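You operate a simulated robot arm through the tools that you are given. There is no shell and no other tool.

Carry out the task below with a simulated robot arm. There is one attempt and no reset: what you move stays moved.

TASK
Lay the tea tray: yellow teaspoon, green cup and the sugar jar.
Fine: the spoons lie in the dresser drawer; shut it again; the other cup and spoon stay. Where these are worked on the way, their far stop is far enough and under half their travel is too little: dresser drawer.

Only the result counts: the job must be done as asked and must still hold three seconds after the hand-in. Knocking over, shifting, dropping, spilling or breaking anything else fails it.

THE ROBOT
A 7-joint arm with a three-finger gripper, fixed in place. Base frame: the origin is at the foot of the arm, x ahead of it, y to its left, z up; the work surface is at about z = 0.86. Lengths are in m, angles in rad, forces in N, time in s.
Its first joint turns from -2.897 to 2.897 rad. Payload 2.69 kg.
Tool frame: the origin (TCP) lies between the finger pads and is the grasp point; the fingertips stand 0.03 m ahead of it; z points along the fingers, y is the line along which they close. Largest opening 0.128 m; the body of the gripper starts 0.117 m behind the TCP.
Orientation is that of the tool frame in the base frame, as a unit quaternion [x, y, z, w]. With the fingers straight down and closing along the base's y, the tool's x points along the base's -x, its y along +y and its z along -z.

THE INTERFACE
- The arm moves only by the tool step_arm. Its argument "increments" is one flat list of numbers, 7 for each row, row after row: the shift along the tool's x, y, z in m, then the turn, a rotation vector about the tool's x, y, z in rad, then the opening in per cent of the stroke, from 0 (shut) to 100 (fully open). In form: [x, y, z, ax, ay, az, gripper, x, y, z, ax, ay, az, gripper, ...]. A call has 1 to 20 rows; each row is the pose to reach, as a shift and turn from the pose commanded when the call began, along the tool's axes at that moment. Rows are played at 5 a second. More than 0.05 m and 0.15 rad between two rows, or a gripper value outside its range, and nothing of the call is played. Where a pose cannot be reached the arm comes as near as it can. A force on the tool above 40 N (or 10 N above the force at the start of the call, whichever is more), or a blocked arm, ends the call early, and 0.2 s more pass. The fingers move at their own pace and stop on an object; they squeeze with about 34 N. The grip force told is the motor's: it shows also when the fingers shut on nothing. Time passes only in rows, and 0.2 s behind the last, so rows that repeat a pose let the fingers close. It gives the time, the measured TCP pose, the force on the tool (base axes), the opening and the grip force at its end, in the units of the frame above (readings bear some noise), with the torque about the TCP (base axes, N m) and any sound that the robot's microphone picked up.
- Cameras (640 x 400 px; columns grow to the right, rows downward): "scene" is fixed at [0.3983, -0.501, 1.5745]; the picture's right is [0.86, -0.51, 0.00], its down [-0.33, -0.57, -0.75] and it looks along [0.38, 0.65, -0.66] (base axes); focal length 318 px, centre (320, 200). "wrist" rides on the gripper at [0.058, 0.054, -0.131] in the tool frame; the picture's right is [-0.68, 0.74, 0.00], its down [-0.62, -0.57, -0.55] and it looks along [-0.40, -0.37, 0.84] (tool axes); focal length 234 px, centre (320, 200). There is no depth. A picture from a camera that has moved, and an enlarged one, comes with that camera's place and axes in the base frame and with its lens.
- snapshot(camera): a new picture of that camera. The clock stands still meanwhile.
- raise_lower(by): slides the trunk up (or, below 0, down) by that many m; the arm rides with it, the base frame stays. It gives what a move gives, with no picture.
- close_up(camera, box): a new picture of the part [left, top, right, bottom] of that camera's present view, enlarged. The clock stands still meanwhile.
- close_job(): hands the job in; it is judged then, once.

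Places have to be worked out from the pictures, the camera data and where the tool is seen. Open the gripper and draw the arm clear of the work before you hand the job in, unless the task says otherwise.

The tools are called after "Request:" by a JSON object that holds its "api" and its "payload". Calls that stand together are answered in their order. step_arm: Moves the arm, as the interface text tells. Its arguments: {"type":"object","properties":{"increments":{"type":"array","items":{"type":"number"}}},"required":["increments"]} The other tools are called the same way: raise_lower (by) slides the trunk up or down; snapshot (camera) takes a picture; close_up (camera, box) takes an enlarged picture of a part of a camera's view; close_job () hands the job in.

At the start:

```text
clock: 0.0
tcp_pos: [0.4897, 0.4953, 1.2182]
tool_rot: [0.0, 1.0, -0.001, 0.0]
contact_force: [0.2, 0.7, 1.0]
ft_torque: [0.02, -0.02, -0.01]
width: 0.1279
grip_force: 0.0
trunk travel left (down, up): [-0.15, 0.2]
```

scene: 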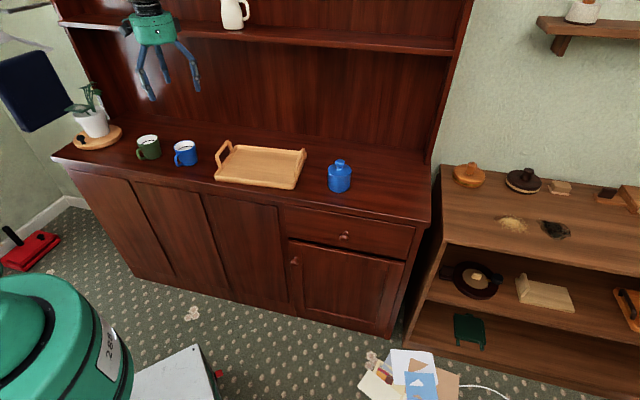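
wrist: 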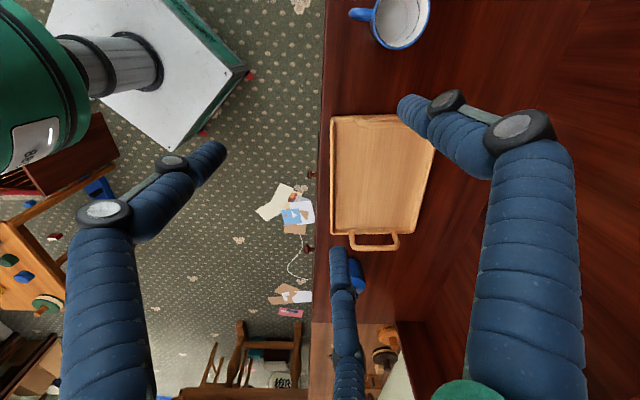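

I'll start by looking closely at the objects on the dresser, at the drawer, and at the jars on the side shelf.

Request:
{"api": "close_up", "payload": {"camera": "scene", "box": [120, 120, 380, 282]}}

Request:
{"api": "close_up", "payload": {"camera": "scene", "box": [270, 150, 430, 250]}}

Request:
{"api": "close_up", "payload": {"camera": "scene", "box": [430, 150, 640, 281]}}

Request:
{"api": "close_up", "payload": {"camera": "scene", "box": [40, 0, 300, 162]}}

Request:
{"api": "close_up", "payload": {"camera": "wrist", "box": [290, 0, 450, 100]}}

Request:
{"api": "close_up", "payload": {"camera": "wrist", "box": [280, 200, 440, 300]}}

```text
2.46 times, centred on (250, 201) of scene
camera zoom: at [0.3983, -0.501, 1.5745], right [0.86, -0.51, 0.0], down [-0.33, -0.57, -0.75], along [0.38, 0.65, -0.66], focal length 782 px, centre (492, 198)
```

zoom: 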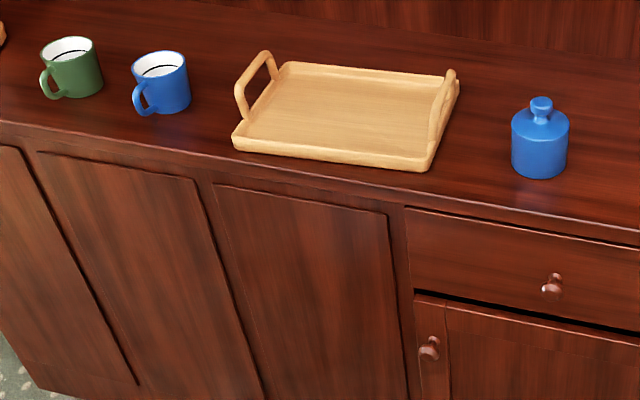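

```text
4.00 times, centred on (350, 200) of scene
camera zoom: at [0.3983, -0.501, 1.5745], right [0.86, -0.51, 0.0], down [-0.33, -0.57, -0.75], along [0.38, 0.65, -0.66], focal length 1271 px, centre (200, 200)
```

zoom: 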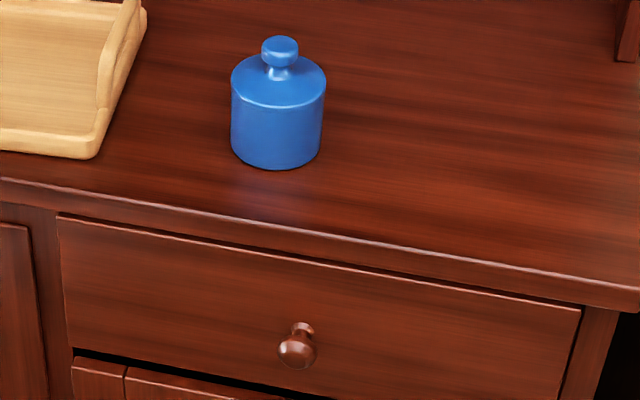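

```text
3.05 times, centred on (535, 216) of scene
camera zoom: at [0.3983, -0.501, 1.5745], right [0.86, -0.51, 0.0], down [-0.33, -0.57, -0.75], along [0.38, 0.65, -0.66], focal length 969 px, centre (-335, 153)
```

zoom: 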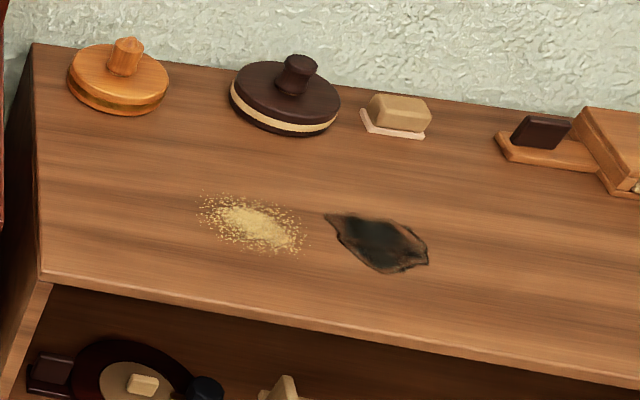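

```text
2.46 times, centred on (170, 81) of scene
camera zoom: at [0.3983, -0.501, 1.5745], right [0.86, -0.51, 0.0], down [-0.33, -0.57, -0.75], along [0.38, 0.65, -0.66], focal length 782 px, centre (689, 493)
```

zoom: 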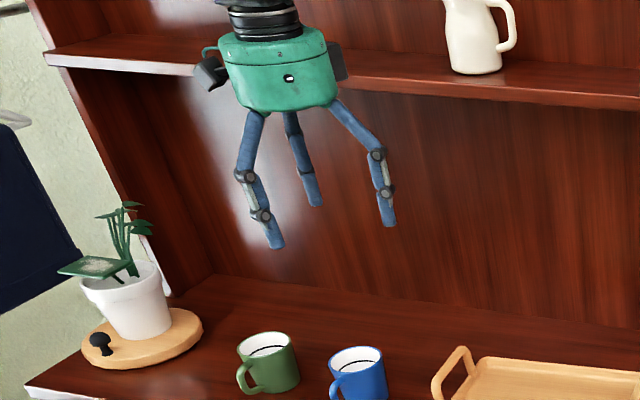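

```text
4.00 times, centred on (370, 50) of wrist
camera zoom: at [0.4313, 0.5494, 1.3484], right [0.68, 0.74, 0.0], down [0.62, -0.57, 0.55], along [0.4, -0.37, -0.84], focal length 937 px, centre (120, 800)
```

zoom: 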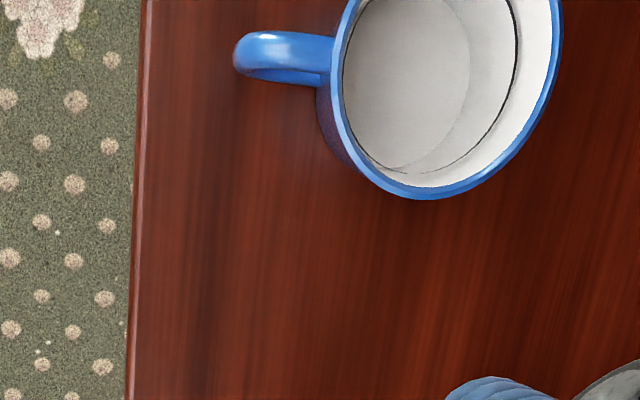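

```text
4.00 times, centred on (360, 250) of wrist
camera zoom: at [0.4313, 0.5494, 1.3484], right [0.68, 0.74, 0.0], down [0.62, -0.57, 0.55], along [0.4, -0.37, -0.84], focal length 937 px, centre (160, 0)
```

zoom: 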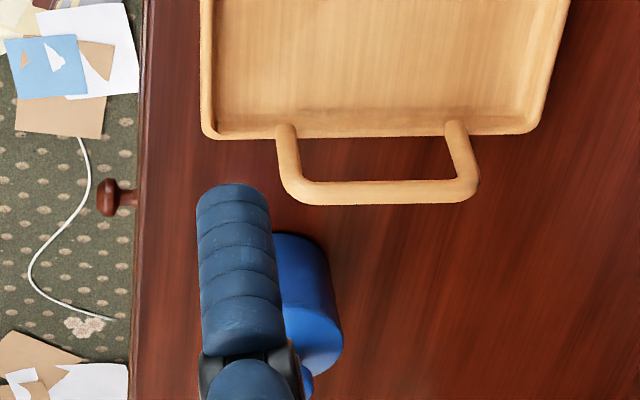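

The jar, the cups, the tray and the drawer knob are all visible, and the dresser front seems to run at about 45° to the base axes. The hand looks three-legged in the pictures, so I'll half close it in free air to see how the fingers really move.

Request:
{"api": "step_arm", "payload": {"increments": [0, 0, 0, 0, 0, 0, 60, 0, 0, 0, 0, 0, 0, 30, 0, 0, 0, 0, 0, 0, 30, 0, 0, 0, 0, 0, 0, 30]}}

Request:
{"api": "snapshot", "payload": {"camera": "wrist"}}

Request:
{"api": "snapshot", "payload": {"camera": "scene"}}

```text
clock: 1.0
tcp_pos: [0.4897, 0.4967, 1.2187]
tool_rot: [0.001, 1.0, 0.001, 0.0]
contact_force: [-0.3, -1.5, 0.8]
ft_torque: [0.0, 0.0, 0.01]
width: 0.0386
grip_force: 0.0
trunk travel left (down, up): [-0.15, 0.2]
```

```text
taken
camera wrist: at [0.4313, 0.5494, 1.3484], right [0.68, 0.74, 0.0], down [0.62, -0.57, 0.55], along [0.4, -0.37, -0.84], focal length 234 px, centre (320, 200)
```

wrist: 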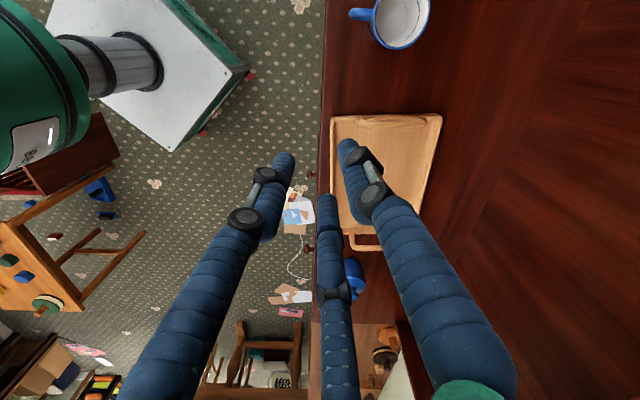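

```text
taken
```

scene: 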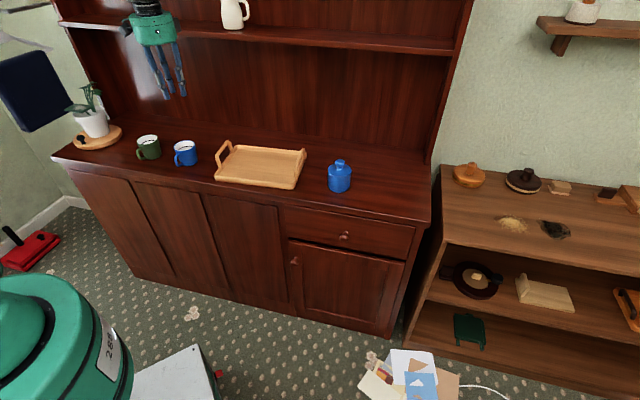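

At 30 % the opening reads 0.039 m, so the command is linear, and all three visible legs move in radially. Next I swing round to face the drawer, above and in front of its knob, which I put at about (0.857, 0.105, 0.735), yawing the tool by 45°.

Request:
{"api": "step_arm", "payload": {"increments": [-0.01835, -0.03985, 0.01678, 0, 0, -0.0604, 60, -0.0367, -0.0797, 0.03356, 0, 0, -0.1208, 60, -0.05505, -0.11955, 0.05034, 0, 0, -0.1812, 60, -0.0734, -0.1594, 0.06712, 0, 0, -0.2416, 60, -0.09175, -0.19925, 0.0839, 0, 0, -0.302, 60, -0.1101, -0.2391, 0.10068, 0, 0, -0.3624, 60, -0.12845, -0.27895, 0.11746, 0, 0, -0.4228, 60, -0.1468, -0.3188, 0.13424, 0, 0, -0.4832, 60, -0.16515, -0.35865, 0.15102, 0, 0, -0.5436, 60, -0.1835, -0.3985, 0.1678, 0, 0, -0.604, 60, -0.20185, -0.43835, 0.18458, 0, 0, -0.6644, 60, -0.2202, -0.4782, 0.20136, 0, 0, -0.7248, 60, -0.23855, -0.51805, 0.21814, 0, 0, -0.7854, 60, -0.23855, -0.51805, 0.21814, 0, 0, -0.7854, 60]}}

Request:
{"api": "snapshot", "payload": {"camera": "wrist"}}

Request:
{"api": "snapshot", "payload": {"camera": "scene"}}

```text
clock: 4.0
tcp_pos: [0.7301, -0.02, 0.9988]
tool_rot: [-0.384, 0.923, 0.0, 0.001]
contact_force: [0.0, 0.1, -0.6]
ft_torque: [0.04, 0.02, 0.0]
width: 0.0768
grip_force: 0.0
trunk travel left (down, up): [-0.15, 0.2]
```

```text
taken
camera wrist: at [0.6504, -0.0248, 1.1303], right [-0.04, 1.0, 0.0], down [0.84, 0.04, 0.55], along [0.55, 0.02, -0.84], focal length 234 px, centre (320, 200)
```

wrist: 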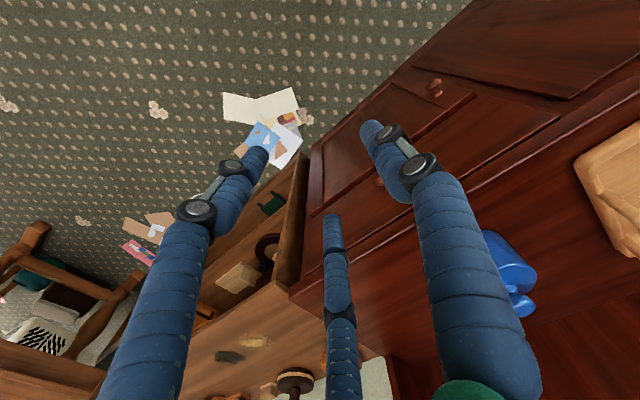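

```text
taken
```

scene: 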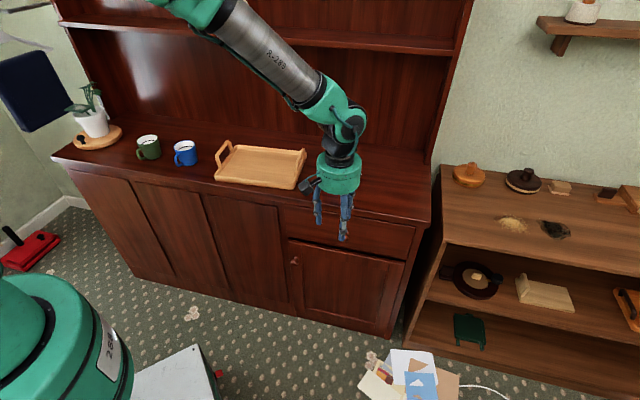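

The tool is yawed square to the dresser at (0.730, -0.020, 0.999). The drawer knob peeks out behind a finger near pixel (380, 182), so I'll zoom in on it.

Request:
{"api": "close_up", "payload": {"camera": "wrist", "box": [300, 60, 500, 185]}}

Request:
{"api": "close_up", "payload": {"camera": "scene", "box": [270, 190, 430, 290]}}

```text
3.20 times, centred on (400, 122) of wrist
camera zoom: at [0.6504, -0.0248, 1.1303], right [-0.04, 1.0, 0.0], down [0.84, 0.04, 0.55], along [0.55, 0.02, -0.84], focal length 749 px, centre (64, 448)
```

zoom: 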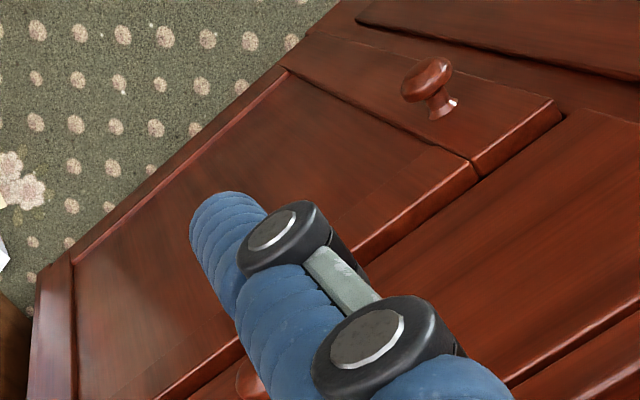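

```text
4.00 times, centred on (350, 240) of scene
camera zoom: at [0.3983, -0.501, 1.5745], right [0.86, -0.51, 0.0], down [-0.33, -0.57, -0.75], along [0.38, 0.65, -0.66], focal length 1271 px, centre (200, 40)
```

zoom: 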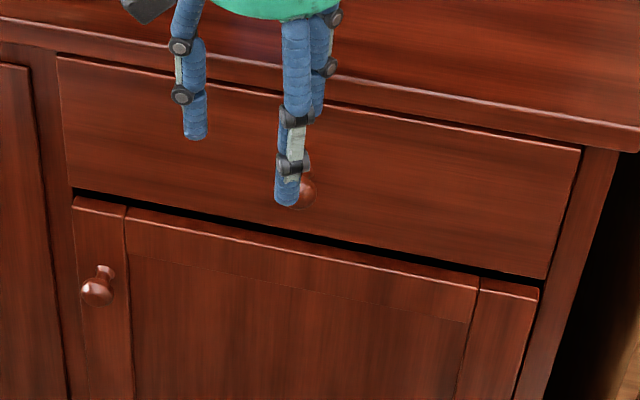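

The knob's left edge shows behind the finger, which agrees with my estimate. I'll tilt the tool 45° towards the drawer so that the palm stays clear of the dresser top and the wrist camera sees the knob.

Request:
{"api": "step_arm", "payload": {"increments": [0, 0, 0, 0, -0.0982, 0, 60, 0, 0, 0, 0, -0.1963, 0, 60, 0, 0, 0, 0, -0.2945, 0, 60, 0, 0, 0, 0, -0.3927, 0, 60, 0, 0, 0, 0, -0.4909, 0, 60, 0, 0, 0, 0, -0.589, 0, 60, 0, 0, 0, 0, -0.6872, 0, 60, 0, 0, 0, 0, -0.7854, 0, 60, 0, 0, 0, 0, -0.7854, 0, 60]}}

Request:
{"api": "snapshot", "payload": {"camera": "wrist"}}

Request:
{"api": "snapshot", "payload": {"camera": "scene"}}

```text
clock: 6.0
tcp_pos: [0.7286, -0.0217, 1.0011]
tool_rot: [-0.353, 0.853, 0.147, 0.355]
contact_force: [0.0, 0.7, 0.7]
ft_torque: [0.02, -0.02, -0.01]
width: 0.0766
grip_force: 0.0
trunk travel left (down, up): [-0.15, 0.2]
```

```text
taken
camera wrist: at [0.596, -0.0796, 1.0512], right [-0.18, 0.86, 0.48], down [0.43, -0.37, 0.82], along [0.88, 0.36, -0.3], focal length 234 px, centre (320, 200)
```

wrist: 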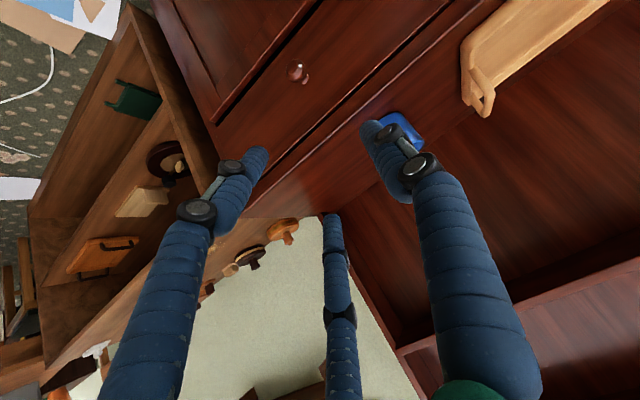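

```text
taken
```

scene: 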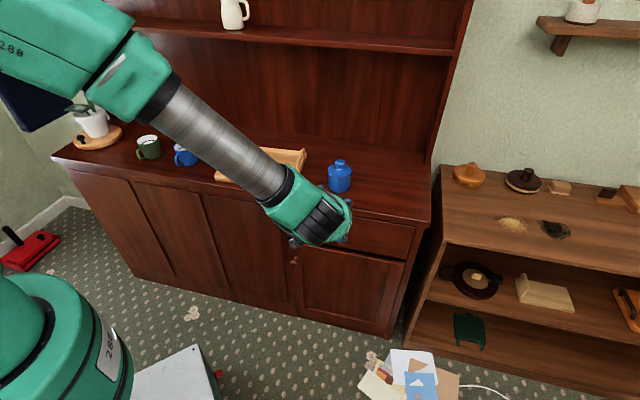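

Knob now clearly visible at wrist pixel (299, 72). I'll zoom on it to refine its place and the drawer-face depth.

Request:
{"api": "close_up", "payload": {"camera": "wrist", "box": [220, 20, 380, 120]}}

```text
4.00 times, centred on (300, 70) of wrist
camera zoom: at [0.596, -0.0796, 1.0512], right [-0.18, 0.86, 0.48], down [0.43, -0.37, 0.82], along [0.88, 0.36, -0.3], focal length 937 px, centre (400, 720)
```

zoom: 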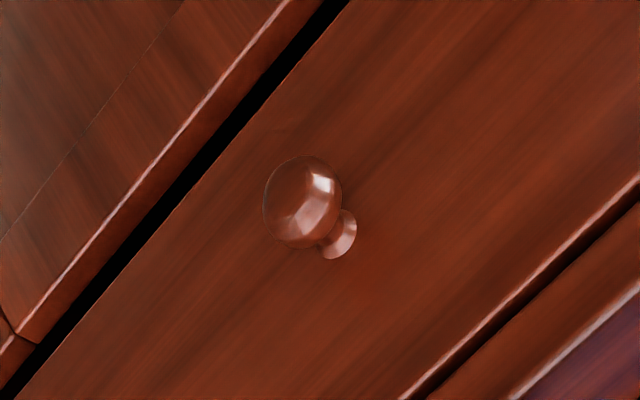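

Triangulating both views puts the knob head at s≈0.529 along the dresser, d≈0.677 out and z≈0.739, with the drawer face at d≈0.709. I'll go to a pre-grasp 12 cm back along the 45° tool axis and check the alignment.

Request:
{"api": "step_arm", "payload": {"increments": [0.015, 0.0004, 0.0451, 0, 0, 0, 60, 0.03, 0.0008, 0.0902, 0, 0, 0, 60, 0.045, 0.0012, 0.1352, 0, 0, 0, 60, 0.06, 0.0015, 0.1803, 0, 0, 0, 60, 0.06, 0.0015, 0.1803, 0, 0, 0, 60]}}

Request:
{"api": "snapshot", "payload": {"camera": "wrist"}}

Request:
{"api": "snapshot", "payload": {"camera": "scene"}}

```text
clock: 7.2
tcp_pos: [0.7883, 0.0429, 0.8276]
tool_rot: [-0.353, 0.854, 0.146, 0.354]
contact_force: [0.4, 0.4, -0.2]
ft_torque: [-0.01, 0.02, 0.03]
width: 0.0768
grip_force: 0.0
trunk travel left (down, up): [-0.15, 0.2]
```

```text
taken
camera wrist: at [0.6552, -0.0158, 0.8785], right [-0.18, 0.86, 0.48], down [0.43, -0.37, 0.82], along [0.88, 0.36, -0.31], focal length 234 px, centre (320, 200)
```

wrist: 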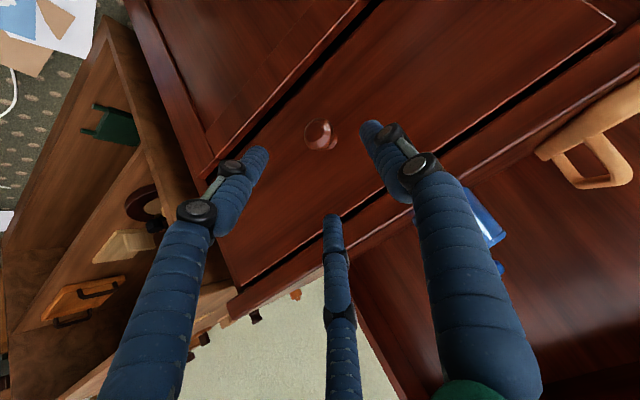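

```text
taken
```

scene: 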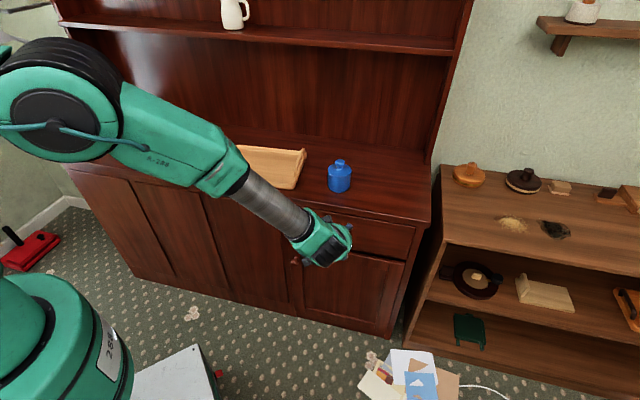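

The knob sits exactly on the tool axis about 12 cm ahead of the TCP, since the projected axis point matches pixel (319, 133). I'll advance along the tool axis with a narrower opening and close on the knob.

Request:
{"api": "step_arm", "payload": {"increments": [0, -0.001, 0.03, 0, 0, 0, 46, 0, -0.001, 0.06, 0, 0, 0, 46, 0, -0.001, 0.09, 0, 0, 0, 46, 0, -0.001, 0.116, 0, 0, 0, 46]}}

Request:
{"api": "snapshot", "payload": {"camera": "wrist"}}

```text
clock: 8.2
tcp_pos: [0.8467, 0.0968, 0.7494]
tool_rot: [-0.352, 0.854, 0.146, 0.355]
contact_force: [1.0, -4.6, 5.9]
ft_torque: [0.04, -0.15, -0.15]
width: 0.0682
grip_force: 2.9
trunk travel left (down, up): [-0.15, 0.2]
```

```text
taken
camera wrist: at [0.7131, 0.0388, 0.8002], right [-0.18, 0.86, 0.48], down [0.43, -0.37, 0.82], along [0.88, 0.36, -0.3], focal length 234 px, centre (320, 200)
```

wrist: 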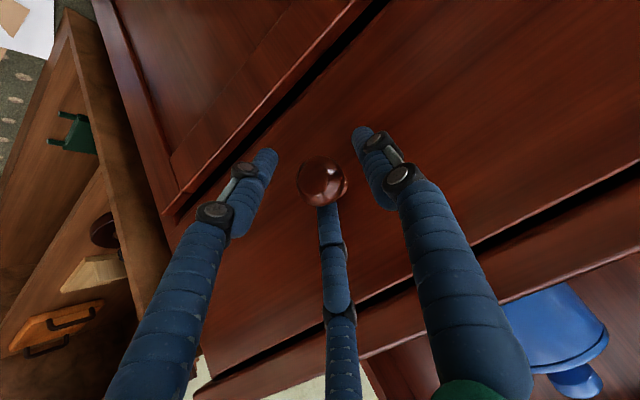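

The fingers stopped at 0.068 m instead of 0.059 with a small force. That fits the upper leg brushing the drawer face, so the three legs seem to be solid. I'll back off 7 mm along the axis, which keeps the knob between the pads, and close on it.

Request:
{"api": "step_arm", "payload": {"increments": [0, 0, -0.004, 0, 0, 0, 46, 0, 0, -0.007, 0, 0, 0, 46, 0, 0, -0.007, 0, 0, 0, 30, 0, 0, -0.007, 0, 0, 0, 15, 0, 0, -0.007, 0, 0, 0, 0, 0, 0, -0.007, 0, 0, 0, 0, 0, 0, -0.007, 0, 0, 0, 0]}}

Request:
{"api": "snapshot", "payload": {"camera": "wrist"}}

```text
clock: 9.8
tcp_pos: [0.8447, 0.0923, 0.7554]
tool_rot: [-0.354, 0.853, 0.145, 0.355]
contact_force: [2.7, -15.0, 10.9]
ft_torque: [-0.16, -0.5, -0.04]
width: 0.0388
grip_force: 45.1
trunk travel left (down, up): [-0.15, 0.2]
```

```text
taken
camera wrist: at [0.7106, 0.0349, 0.8053], right [-0.18, 0.86, 0.48], down [0.43, -0.37, 0.82], along [0.88, 0.36, -0.3], focal length 234 px, centre (320, 200)
```

wrist: 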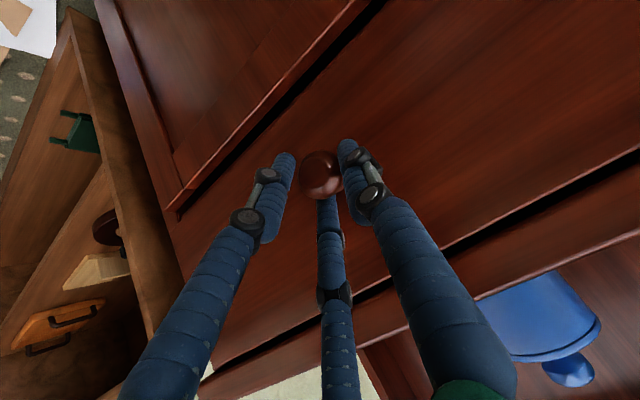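

The fingers hold the knob: width 0.039 m, grip 45 N. I'll pull the drawer a first 6 cm straight out, along −n, and see whether the knob follows.

Request:
{"api": "step_arm", "payload": {"increments": [0.0071, -0.002, -0.0141, 0, 0, 0, 0, 0.0177, -0.002, -0.0247, 0, 0, 0, 0, 0.0283, -0.002, -0.0353, 0, 0, 0, 0, 0.0424, -0.002, -0.0494, 0, 0, 0, 0]}}

Request:
{"api": "snapshot", "payload": {"camera": "wrist"}}

Request:
{"api": "snapshot", "payload": {"camera": "scene"}}

```text
clock: 10.8
tcp_pos: [0.7974, 0.0466, 0.7543]
tool_rot: [-0.354, 0.854, 0.147, 0.352]
contact_force: [0.5, -2.6, -17.7]
ft_torque: [0.31, -0.01, 0.31]
width: 0.0374
grip_force: 45.2
trunk travel left (down, up): [-0.15, 0.2]
```

```text
taken
camera wrist: at [0.6651, -0.0109, 0.8061], right [-0.18, 0.86, 0.48], down [0.44, -0.37, 0.82], along [0.88, 0.36, -0.31], focal length 234 px, centre (320, 200)
```

wrist: 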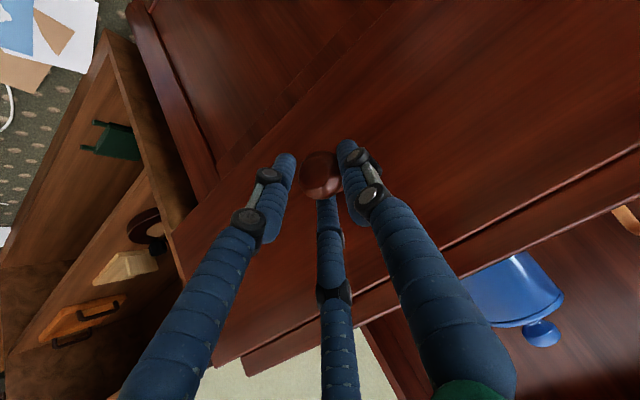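

```text
taken
```

scene: 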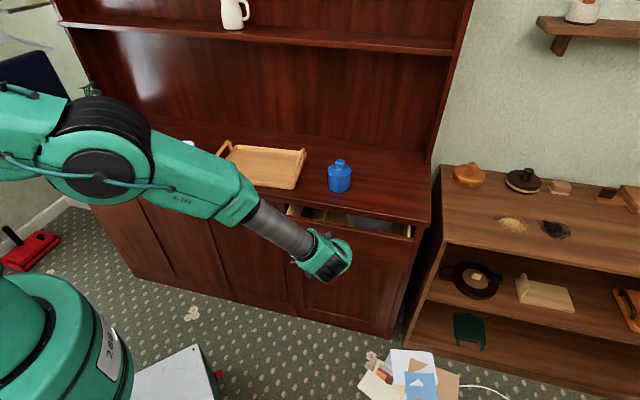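

The drawer came out about 6.5 cm with the knob held. A −18 N vertical load shows I drifted a few mm high, so I'll correct that and pull further.

Request:
{"api": "step_arm", "payload": {"increments": [0.0177, 0, -0.0107, 0, 0, 0, 0, 0.0319, 0, -0.0249, 0, 0, 0, 0, 0.046, 0, -0.039, 0, 0, 0, 0, 0.0601, 0, -0.0531, 0, 0, 0, 0, 0.0743, 0, -0.0673, 0, 0, 0, 0]}}

Request:
{"api": "snapshot", "payload": {"camera": "scene"}}

```text
clock: 12.0
tcp_pos: [0.7264, -0.0235, 0.7554]
tool_rot: [-0.354, 0.853, 0.146, 0.354]
contact_force: [-17.3, 15.4, 20.6]
ft_torque: [0.98, -0.12, 0.63]
width: 0.0366
grip_force: 44.4
trunk travel left (down, up): [-0.15, 0.2]
```

```text
taken
```

scene: 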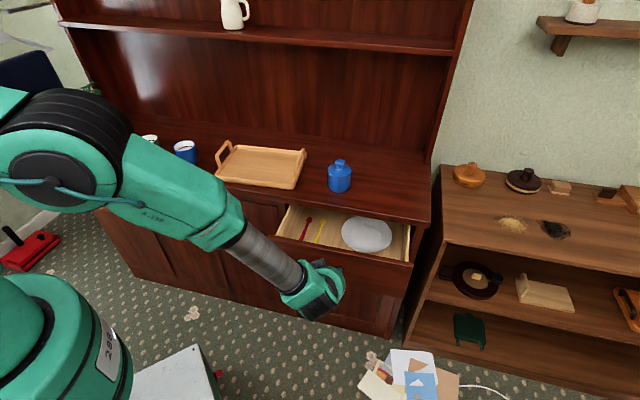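

The drawer is out about 17 cm and shows a red spoon, a yellow spoon and a whitish round thing. The side and vertical loads indicate about 3 mm of misalignment, so I'll correct for that and keep pulling gently towards the stop.

Request:
{"api": "step_arm", "payload": {"increments": [0.0053, 0.0035, -0.0089, 0, 0, 0, 0, 0.0159, 0.004, -0.0195, 0, 0, 0, 0, 0.0265, 0.0045, -0.0301, 0, 0, 0, 0, 0.0371, 0.005, -0.0407, 0, 0, 0, 0, 0.0477, 0.0055, -0.0513, 0, 0, 0, 0]}}

Request:
{"api": "snapshot", "payload": {"camera": "scene"}}

```text
clock: 13.2
tcp_pos: [0.6776, -0.0733, 0.7537]
tool_rot: [-0.353, 0.854, 0.145, 0.354]
contact_force: [23.5, -24.8, -14.6]
ft_torque: [0.1, -0.12, 0.05]
width: 0.0355
grip_force: 44.9
trunk travel left (down, up): [-0.15, 0.2]
```

```text
taken
```

scene: 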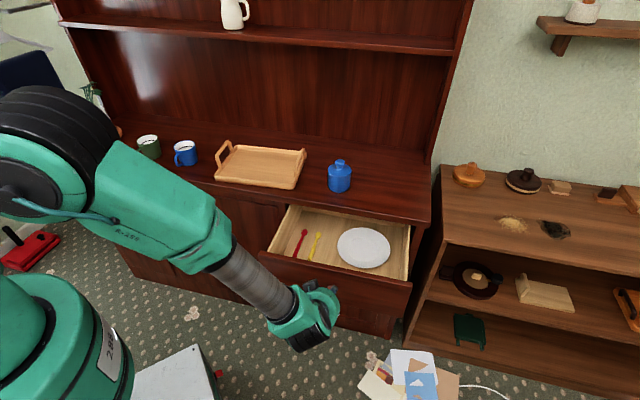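

Side load is now the other way (+34 N along the dresser), so I over-corrected by about 3 mm. There is no resistance in the pull direction, so the drawer isn't at its stop yet. I'll relax the sideways offset and keep drawing it out slowly.

Request:
{"api": "step_arm", "payload": {"increments": [0.0007, -0.0033, 0.0007, 0, 0, 0, 0, 0.0113, -0.0033, -0.0099, 0, 0, 0, 0, 0.0219, -0.0033, -0.0205, 0, 0, 0, 0, 0.0325, -0.0033, -0.0311, 0, 0, 0, 0, 0.0431, -0.0033, -0.0417, 0, 0, 0, 0]}}

Request:
{"api": "snapshot", "payload": {"camera": "scene"}}

```text
clock: 14.4
tcp_pos: [0.6337, -0.1162, 0.7557]
tool_rot: [-0.354, 0.853, 0.147, 0.354]
contact_force: [0.4, -1.9, 18.0]
ft_torque: [0.37, -0.54, 0.63]
width: 0.035
grip_force: 45.0
trunk travel left (down, up): [-0.15, 0.2]
```

```text
taken
```

scene: 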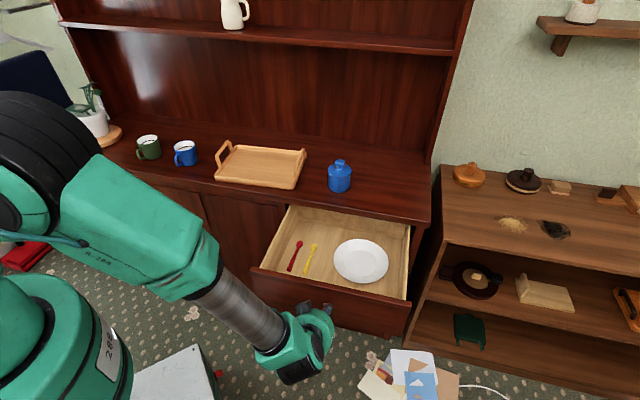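

About 30 cm out now and still no stop felt. I'll pull a little more to see whether the stop is near.

Request:
{"api": "step_arm", "payload": {"increments": [0.0064, 0, -0.0078, 0, 0, 0, 0, 0.0134, 0, -0.0148, 0, 0, 0, 0, 0.0205, 0, -0.0219, 0, 0, 0, 0]}}

Request:
{"api": "snapshot", "payload": {"camera": "scene"}}

Request:
{"api": "snapshot", "payload": {"camera": "wrist"}}

```text
clock: 15.2
tcp_pos: [0.6147, -0.1347, 0.7545]
tool_rot: [-0.354, 0.854, 0.146, 0.352]
contact_force: [19.9, -0.5, -3.6]
ft_torque: [-0.38, -0.11, -0.63]
width: 0.0347
grip_force: 43.9
trunk travel left (down, up): [-0.15, 0.2]
```

```text
taken
```

scene: 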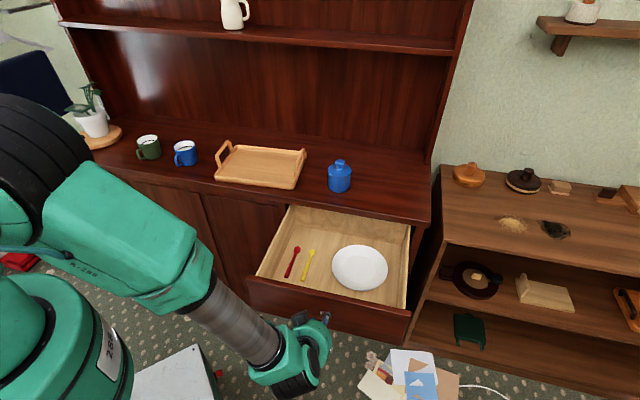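

```text
taken
camera wrist: at [0.4814, -0.1931, 0.8057], right [-0.18, 0.86, 0.48], down [0.43, -0.37, 0.82], along [0.88, 0.36, -0.31], focal length 234 px, centre (320, 200)
```

wrist: 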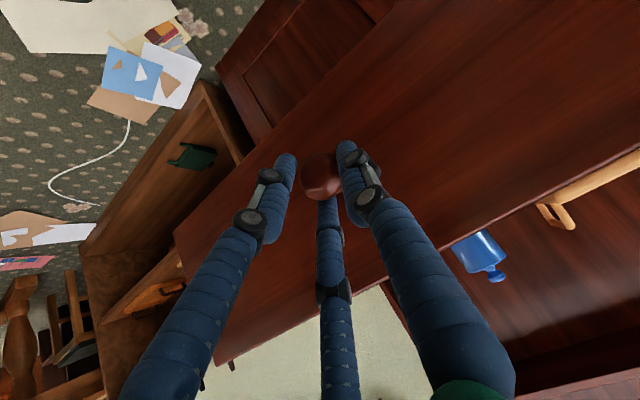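

There is now a restraining force towards the dresser (+14 N), so the drawer looks fully drawn at about 32 cm out, with both spoons and a white plate in view. I'll release the knob and back off along the tool axis.

Request:
{"api": "step_arm", "payload": {"increments": [0, 0, 0, 0, 0, 0, 35, 0, 0, 0, 0, 0, 0, 42, 0, 0, -0.01, 0, 0, 0, 46, 0, 0, -0.04, 0, 0, 0, 46, 0, 0, -0.08, 0, 0, 0, 46, 0, 0, -0.12, 0, 0, 0, 46, 0, 0, -0.12, 0, 0, 0, 46]}}

Request:
{"api": "snapshot", "payload": {"camera": "scene"}}

Request:
{"api": "snapshot", "payload": {"camera": "wrist"}}

```text
clock: 16.8
tcp_pos: [0.553, -0.1951, 0.8393]
tool_rot: [-0.354, 0.853, 0.147, 0.354]
contact_force: [0.3, -0.1, 0.3]
ft_torque: [-0.02, -0.01, -0.05]
width: 0.0591
grip_force: 0.0
trunk travel left (down, up): [-0.15, 0.2]
```

```text
taken
```

scene: 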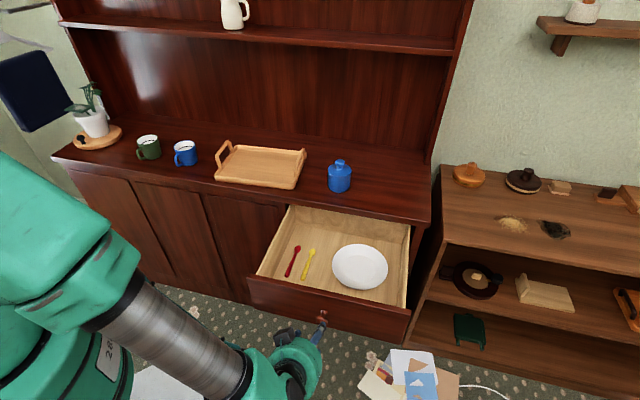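

```text
taken
camera wrist: at [0.4197, -0.2532, 0.8911], right [-0.18, 0.86, 0.48], down [0.43, -0.37, 0.82], along [0.88, 0.36, -0.31], focal length 234 px, centre (320, 200)
```

wrist: 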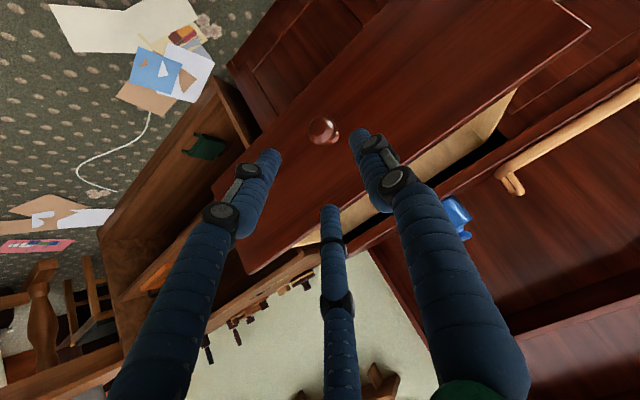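

Knob released and the drawer stays open. I'll zoom in on the drawer's contents before moving above it.

Request:
{"api": "close_up", "payload": {"camera": "scene", "box": [240, 200, 420, 312]}}

Request:
{"api": "close_up", "payload": {"camera": "scene", "box": [250, 230, 346, 290]}}

```text
3.56 times, centred on (330, 256) of scene
camera zoom: at [0.3983, -0.501, 1.5745], right [0.86, -0.51, 0.0], down [-0.33, -0.57, -0.75], along [0.38, 0.65, -0.66], focal length 1130 px, centre (284, 1)
```

zoom: 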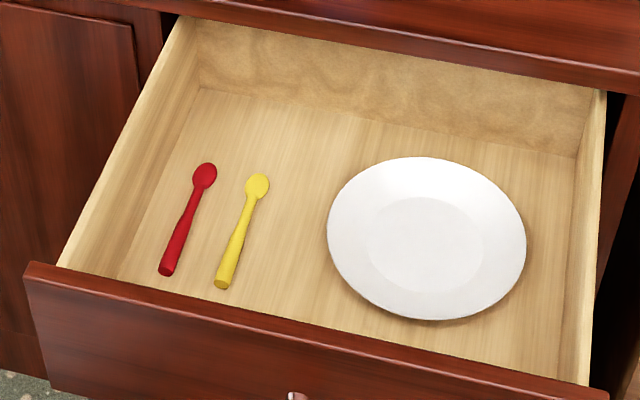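

```text
6.67 times, centred on (298, 260) of scene
camera zoom: at [0.3983, -0.501, 1.5745], right [0.86, -0.51, 0.0], down [-0.33, -0.57, -0.75], along [0.38, 0.65, -0.66], focal length 2119 px, centre (467, -200)
```

zoom: 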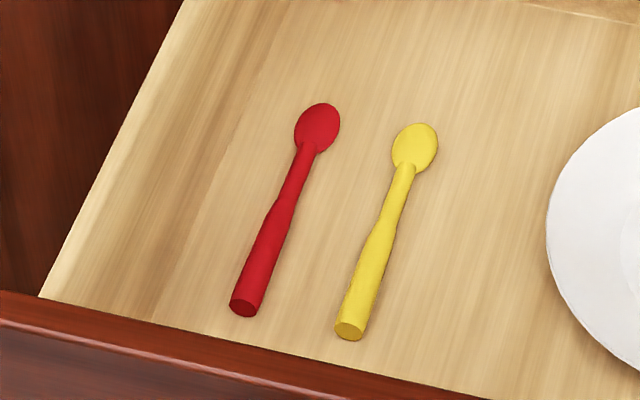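

The yellow spoon lies parallel to the drawer's travel, at about s=0.425 with its handle at d≈0.515–0.58, and the red one is 5.5 cm to its left. I'll rise, bring the tool back to vertical, and look down into the drawer.

Request:
{"api": "step_arm", "payload": {"increments": [-0.0361, 0.0131, 0.0076, 0, 0.0982, 0, 46, -0.0721, 0.0261, 0.0152, 0, 0.1963, 0, 46, -0.1082, 0.0392, 0.0228, 0, 0.2945, 0, 46, -0.1443, 0.0523, 0.0304, 0, 0.3927, 0, 46, -0.1803, 0.0653, 0.038, 0, 0.4909, 0, 46, -0.2164, 0.0784, 0.0456, 0, 0.589, 0, 46, -0.2524, 0.0914, 0.0532, 0, 0.6872, 0, 46, -0.2885, 0.1045, 0.0608, 0, 0.7854, 0, 30, -0.2885, 0.1045, 0.0608, 0, 0.7854, 0, 30]}}

Request:
{"api": "snapshot", "payload": {"camera": "wrist"}}

Request:
{"api": "snapshot", "payload": {"camera": "scene"}}

```text
clock: 18.8
tcp_pos: [0.6535, 0.0544, 1.0021]
tool_rot: [-0.383, 0.924, -0.001, -0.001]
contact_force: [0.9, 0.6, -0.6]
ft_torque: [-0.04, -0.01, -0.02]
width: 0.0385
grip_force: 0.1
trunk travel left (down, up): [-0.15, 0.2]
```

```text
taken
camera wrist: at [0.574, 0.0506, 1.132], right [-0.04, 1.0, 0.0], down [0.84, 0.04, 0.55], along [0.55, 0.02, -0.84], focal length 234 px, centre (320, 200)
```

wrist: 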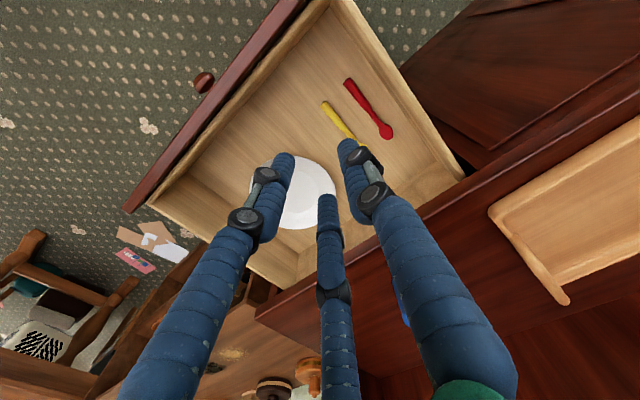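

```text
taken
```

scene: 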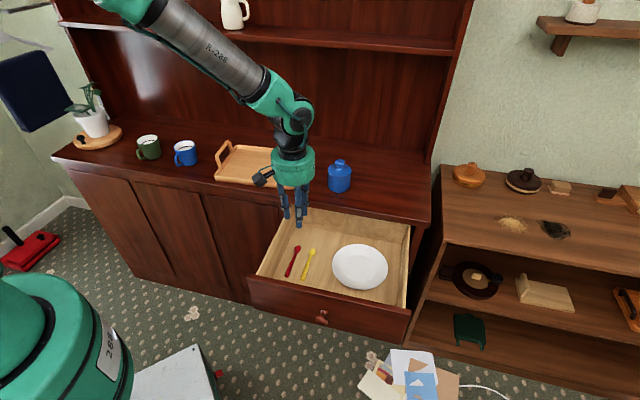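

Tool is vertical above the drawer, at s≈0.424. The yellow handle end triangulates to about (0.66, 0.064), so I'm already laterally aligned. I'll descend to z≈0.80 over the thick part of the handle and re-check.

Request:
{"api": "step_arm", "payload": {"increments": [-0.0104, 0, 0.04, 0, 0, 0, 30, -0.0208, 0, 0.08, 0, 0, 0, 30, -0.0312, 0, 0.12, 0, 0, 0, 30, -0.0416, 0, 0.16, 0, 0, 0, 30, -0.052, 0, 0.2, 0, 0, 0, 30, -0.052, 0, 0.2, 0, 0, 0, 30]}}

Request:
{"api": "snapshot", "payload": {"camera": "wrist"}}

Request:
{"api": "close_up", "payload": {"camera": "scene", "box": [240, 180, 400, 280]}}

```text
clock: 20.2
tcp_pos: [0.6915, 0.0891, 0.7999]
tool_rot: [-0.383, 0.924, 0.0, 0.0]
contact_force: [1.0, 0.2, -0.3]
ft_torque: [-0.02, 0.05, 0.05]
width: 0.0385
grip_force: 0.1
trunk travel left (down, up): [-0.15, 0.2]
```

```text
taken
camera wrist: at [0.6112, 0.0846, 0.9304], right [-0.04, 1.0, 0.0], down [0.84, 0.04, 0.55], along [0.55, 0.02, -0.84], focal length 234 px, centre (320, 200)
```

wrist: 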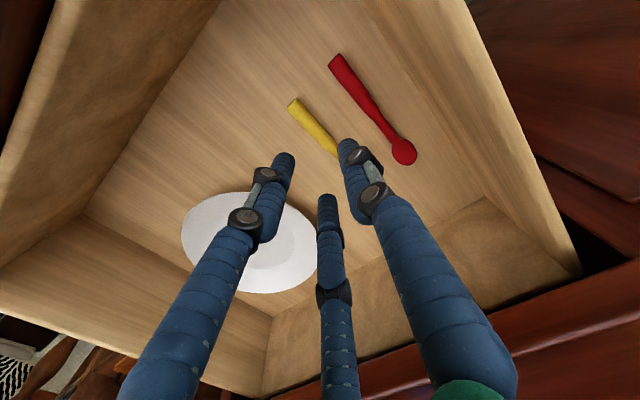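

```text
4.00 times, centred on (320, 230) of scene
camera zoom: at [0.3983, -0.501, 1.5745], right [0.86, -0.51, 0.0], down [-0.33, -0.57, -0.75], along [0.38, 0.65, -0.66], focal length 1271 px, centre (320, 80)
```

zoom: 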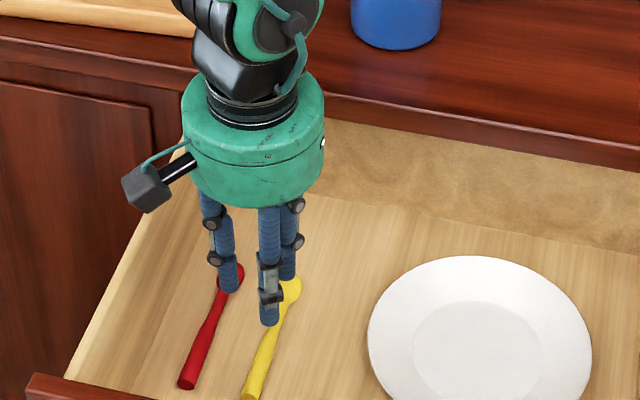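

The tool axis projects right onto the yellow handle (pixel (319, 134)), and the A finger clears the red spoon. I'll go down to z≈0.715 and check the height against the drawer floor.

Request:
{"api": "step_arm", "payload": {"increments": [0, 0.0015, 0.03, 0, 0, 0, 30, 0, 0.0015, 0.06, 0, 0, 0, 30, 0, 0.0015, 0.085, 0, 0, 0, 30, 0, 0.0015, 0.085, 0, 0, 0, 30]}}

Request:
{"api": "snapshot", "payload": {"camera": "wrist"}}

Request:
{"api": "close_up", "payload": {"camera": "scene", "box": [240, 200, 400, 300]}}

```text
clock: 21.1
tcp_pos: [0.6969, 0.0897, 0.7204]
tool_rot: [-0.383, 0.924, -0.001, 0.006]
contact_force: [0.5, -0.1, 0.5]
ft_torque: [-0.02, 0.05, -0.01]
width: 0.0405
grip_force: 0.1
trunk travel left (down, up): [-0.15, 0.2]
stopped in row 4: the force on the tool passed its limit at 44 N (the readings are from after the stop); the commanded pose is now the measured one
```

```text
taken
camera wrist: at [0.6155, 0.0857, 0.8505], right [-0.04, 1.0, 0.0], down [0.83, 0.04, 0.56], along [0.56, 0.02, -0.83], focal length 234 px, centre (320, 200)
```

wrist: 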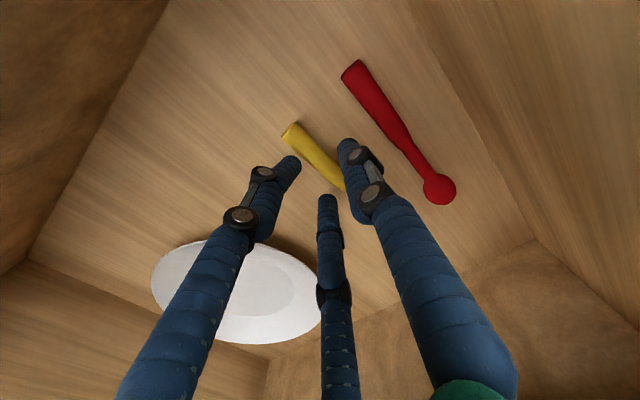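

```text
4.00 times, centred on (320, 250) of scene
camera zoom: at [0.3983, -0.501, 1.5745], right [0.86, -0.51, 0.0], down [-0.33, -0.57, -0.75], along [0.38, 0.65, -0.66], focal length 1271 px, centre (320, 0)
```

zoom: 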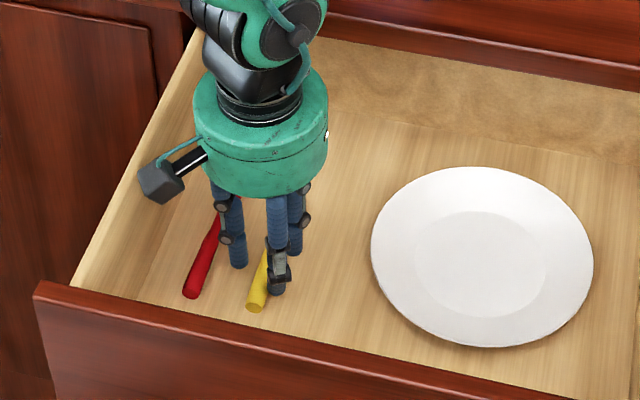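

The call stopped on contact, which puts the drawer floor at about z=0.69, with the tips just touching it. The pictures show the spoon about 6 mm towards the A finger from the tool axis. I'll lift 4 mm, shift 6 mm over, remove the small tilt, settle 2 mm above the floor and close.

Request:
{"api": "step_arm", "payload": {"increments": [0, 0, -0.005, 0, 0, 0, 30, 0, 0.006, -0.005, -0.0064, 0.0103, 0, 30, 0, 0.006, -0.002, -0.0064, 0.0103, 0, 30, 0, 0.006, -0.002, -0.0064, 0.0103, 0, 30]}}

Request:
{"api": "snapshot", "payload": {"camera": "wrist"}}

Request:
{"api": "close_up", "payload": {"camera": "scene", "box": [260, 230, 356, 290]}}

```text
clock: 22.1
tcp_pos: [0.6929, 0.0953, 0.7229]
tool_rot: [-0.383, 0.924, 0.0, -0.001]
contact_force: [0.1, 2.5, 15.2]
ft_torque: [-0.06, -0.06, 0.02]
width: 0.0394
grip_force: 0.3
trunk travel left (down, up): [-0.15, 0.2]
```

```text
taken
camera wrist: at [0.6131, 0.0908, 0.8536], right [-0.04, 1.0, 0.0], down [0.84, 0.04, 0.55], along [0.55, 0.02, -0.84], focal length 234 px, centre (320, 200)
```

wrist: 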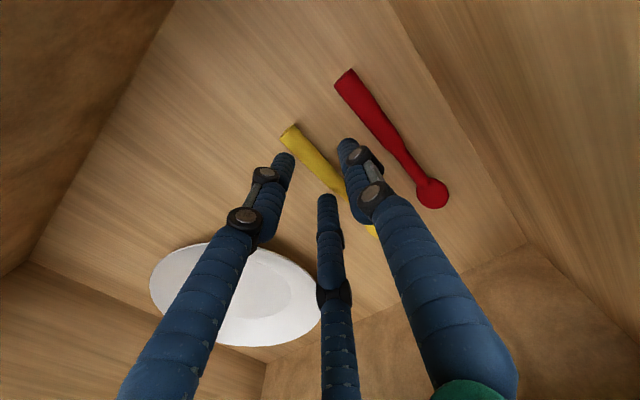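

```text
6.67 times, centred on (308, 260) of scene
camera zoom: at [0.3983, -0.501, 1.5745], right [0.86, -0.51, 0.0], down [-0.33, -0.57, -0.75], along [0.38, 0.65, -0.66], focal length 2119 px, centre (400, -200)
```

zoom: 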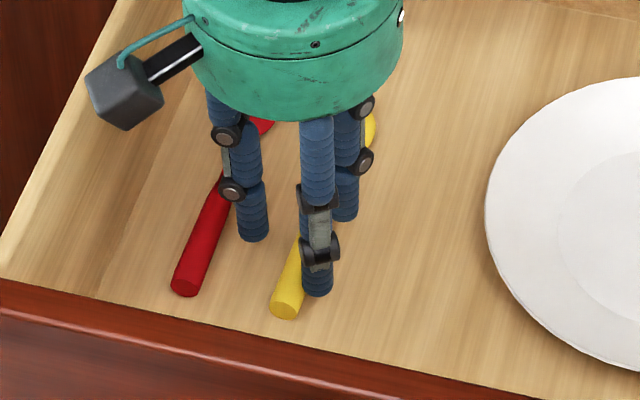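

The 15 N upward force comes from a point slightly to the B/C side, which means those two legs sit on the edge of the spoon. At 30 % opening they stand too close to the axis. I'll lift, open to 45 %, shift 4.5 mm so the spoon lies mid-gap and the red one stays clear, then lower again.

Request:
{"api": "step_arm", "payload": {"increments": [0, 0, -0.012, 0, 0, 0, 30, 0, 0, -0.022, 0, 0, 0, 45, 0, -0.0045, -0.022, 0, 0, 0, 45, 0, -0.0045, -0.022, 0, 0, 0, 45]}}

Request:
{"api": "close_up", "payload": {"camera": "wrist", "box": [240, 60, 480, 210]}}

Request:
{"api": "close_up", "payload": {"camera": "scene", "box": [260, 230, 356, 290]}}

```text
clock: 23.1
tcp_pos: [0.6942, 0.0923, 0.7432]
tool_rot: [-0.383, 0.924, -0.001, -0.002]
contact_force: [-0.6, 0.0, 0.9]
ft_torque: [0.0, -0.01, -0.02]
width: 0.0576
grip_force: 0.0
trunk travel left (down, up): [-0.15, 0.2]
```

```text
2.67 times, centred on (360, 135) of wrist
camera zoom: at [0.6152, 0.0875, 0.8746], right [-0.04, 1.0, 0.0], down [0.84, 0.04, 0.55], along [0.55, 0.02, -0.84], focal length 624 px, centre (213, 373)
```

zoom: 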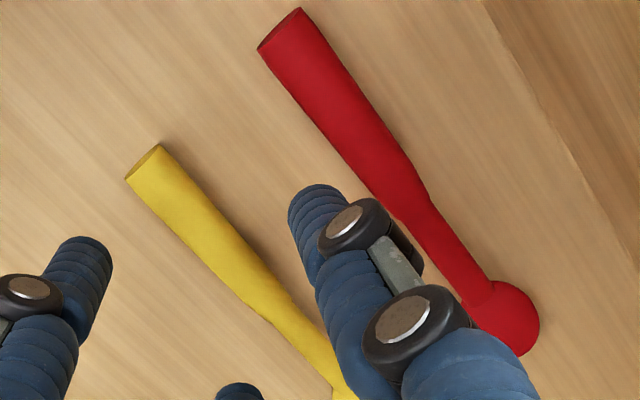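

```text
6.67 times, centred on (308, 260) of scene
camera zoom: at [0.3983, -0.501, 1.5745], right [0.86, -0.51, 0.0], down [-0.33, -0.57, -0.75], along [0.38, 0.65, -0.66], focal length 2119 px, centre (400, -200)
```

zoom: 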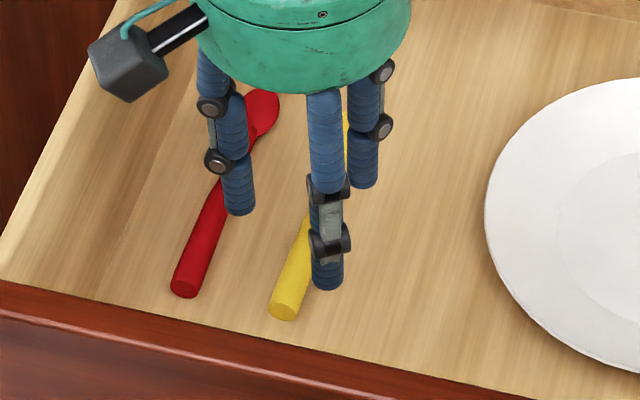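

The spoon now lies about 4 mm to the A side of the axis, with free room on both sides. I'll lower by 3 cm in small steps.

Request:
{"api": "step_arm", "payload": {"increments": [0, -0.001, 0.012, 0, 0, 0, 45, 0, -0.001, 0.022, 0, 0, 0, 45, 0, -0.001, 0.03, 0, 0, 0, 45]}}

Request:
{"api": "close_up", "payload": {"camera": "scene", "box": [260, 230, 356, 290]}}

Request:
{"api": "close_up", "payload": {"camera": "wrist", "box": [240, 80, 480, 230]}}

```text
clock: 23.9
tcp_pos: [0.6968, 0.0898, 0.7147]
tool_rot: [-0.382, 0.924, -0.001, 0.0]
contact_force: [-0.6, -0.8, 0.0]
ft_torque: [0.01, 0.03, 0.0]
width: 0.0575
grip_force: 0.0
trunk travel left (down, up): [-0.15, 0.2]
```

```text
6.67 times, centred on (308, 260) of scene
camera zoom: at [0.3983, -0.501, 1.5745], right [0.86, -0.51, 0.0], down [-0.33, -0.57, -0.75], along [0.38, 0.65, -0.66], focal length 2119 px, centre (400, -200)
```

zoom: 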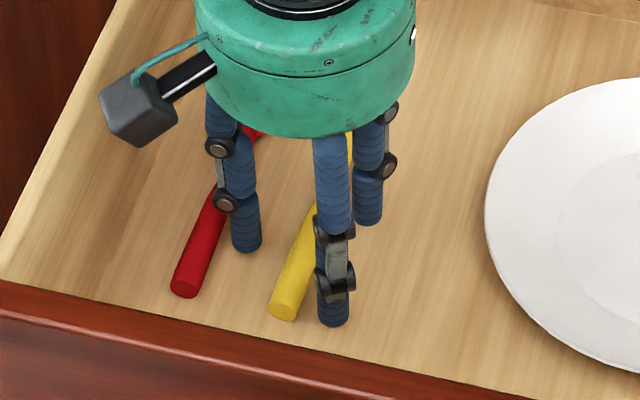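

```text
2.67 times, centred on (360, 155) of wrist
camera zoom: at [0.6168, 0.0861, 0.8446], right [-0.04, 1.0, 0.0], down [0.84, 0.04, 0.55], along [0.55, 0.02, -0.84], focal length 624 px, centre (213, 320)
```

zoom: 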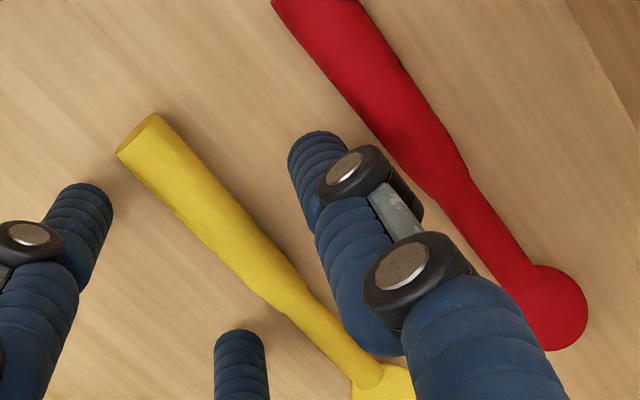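

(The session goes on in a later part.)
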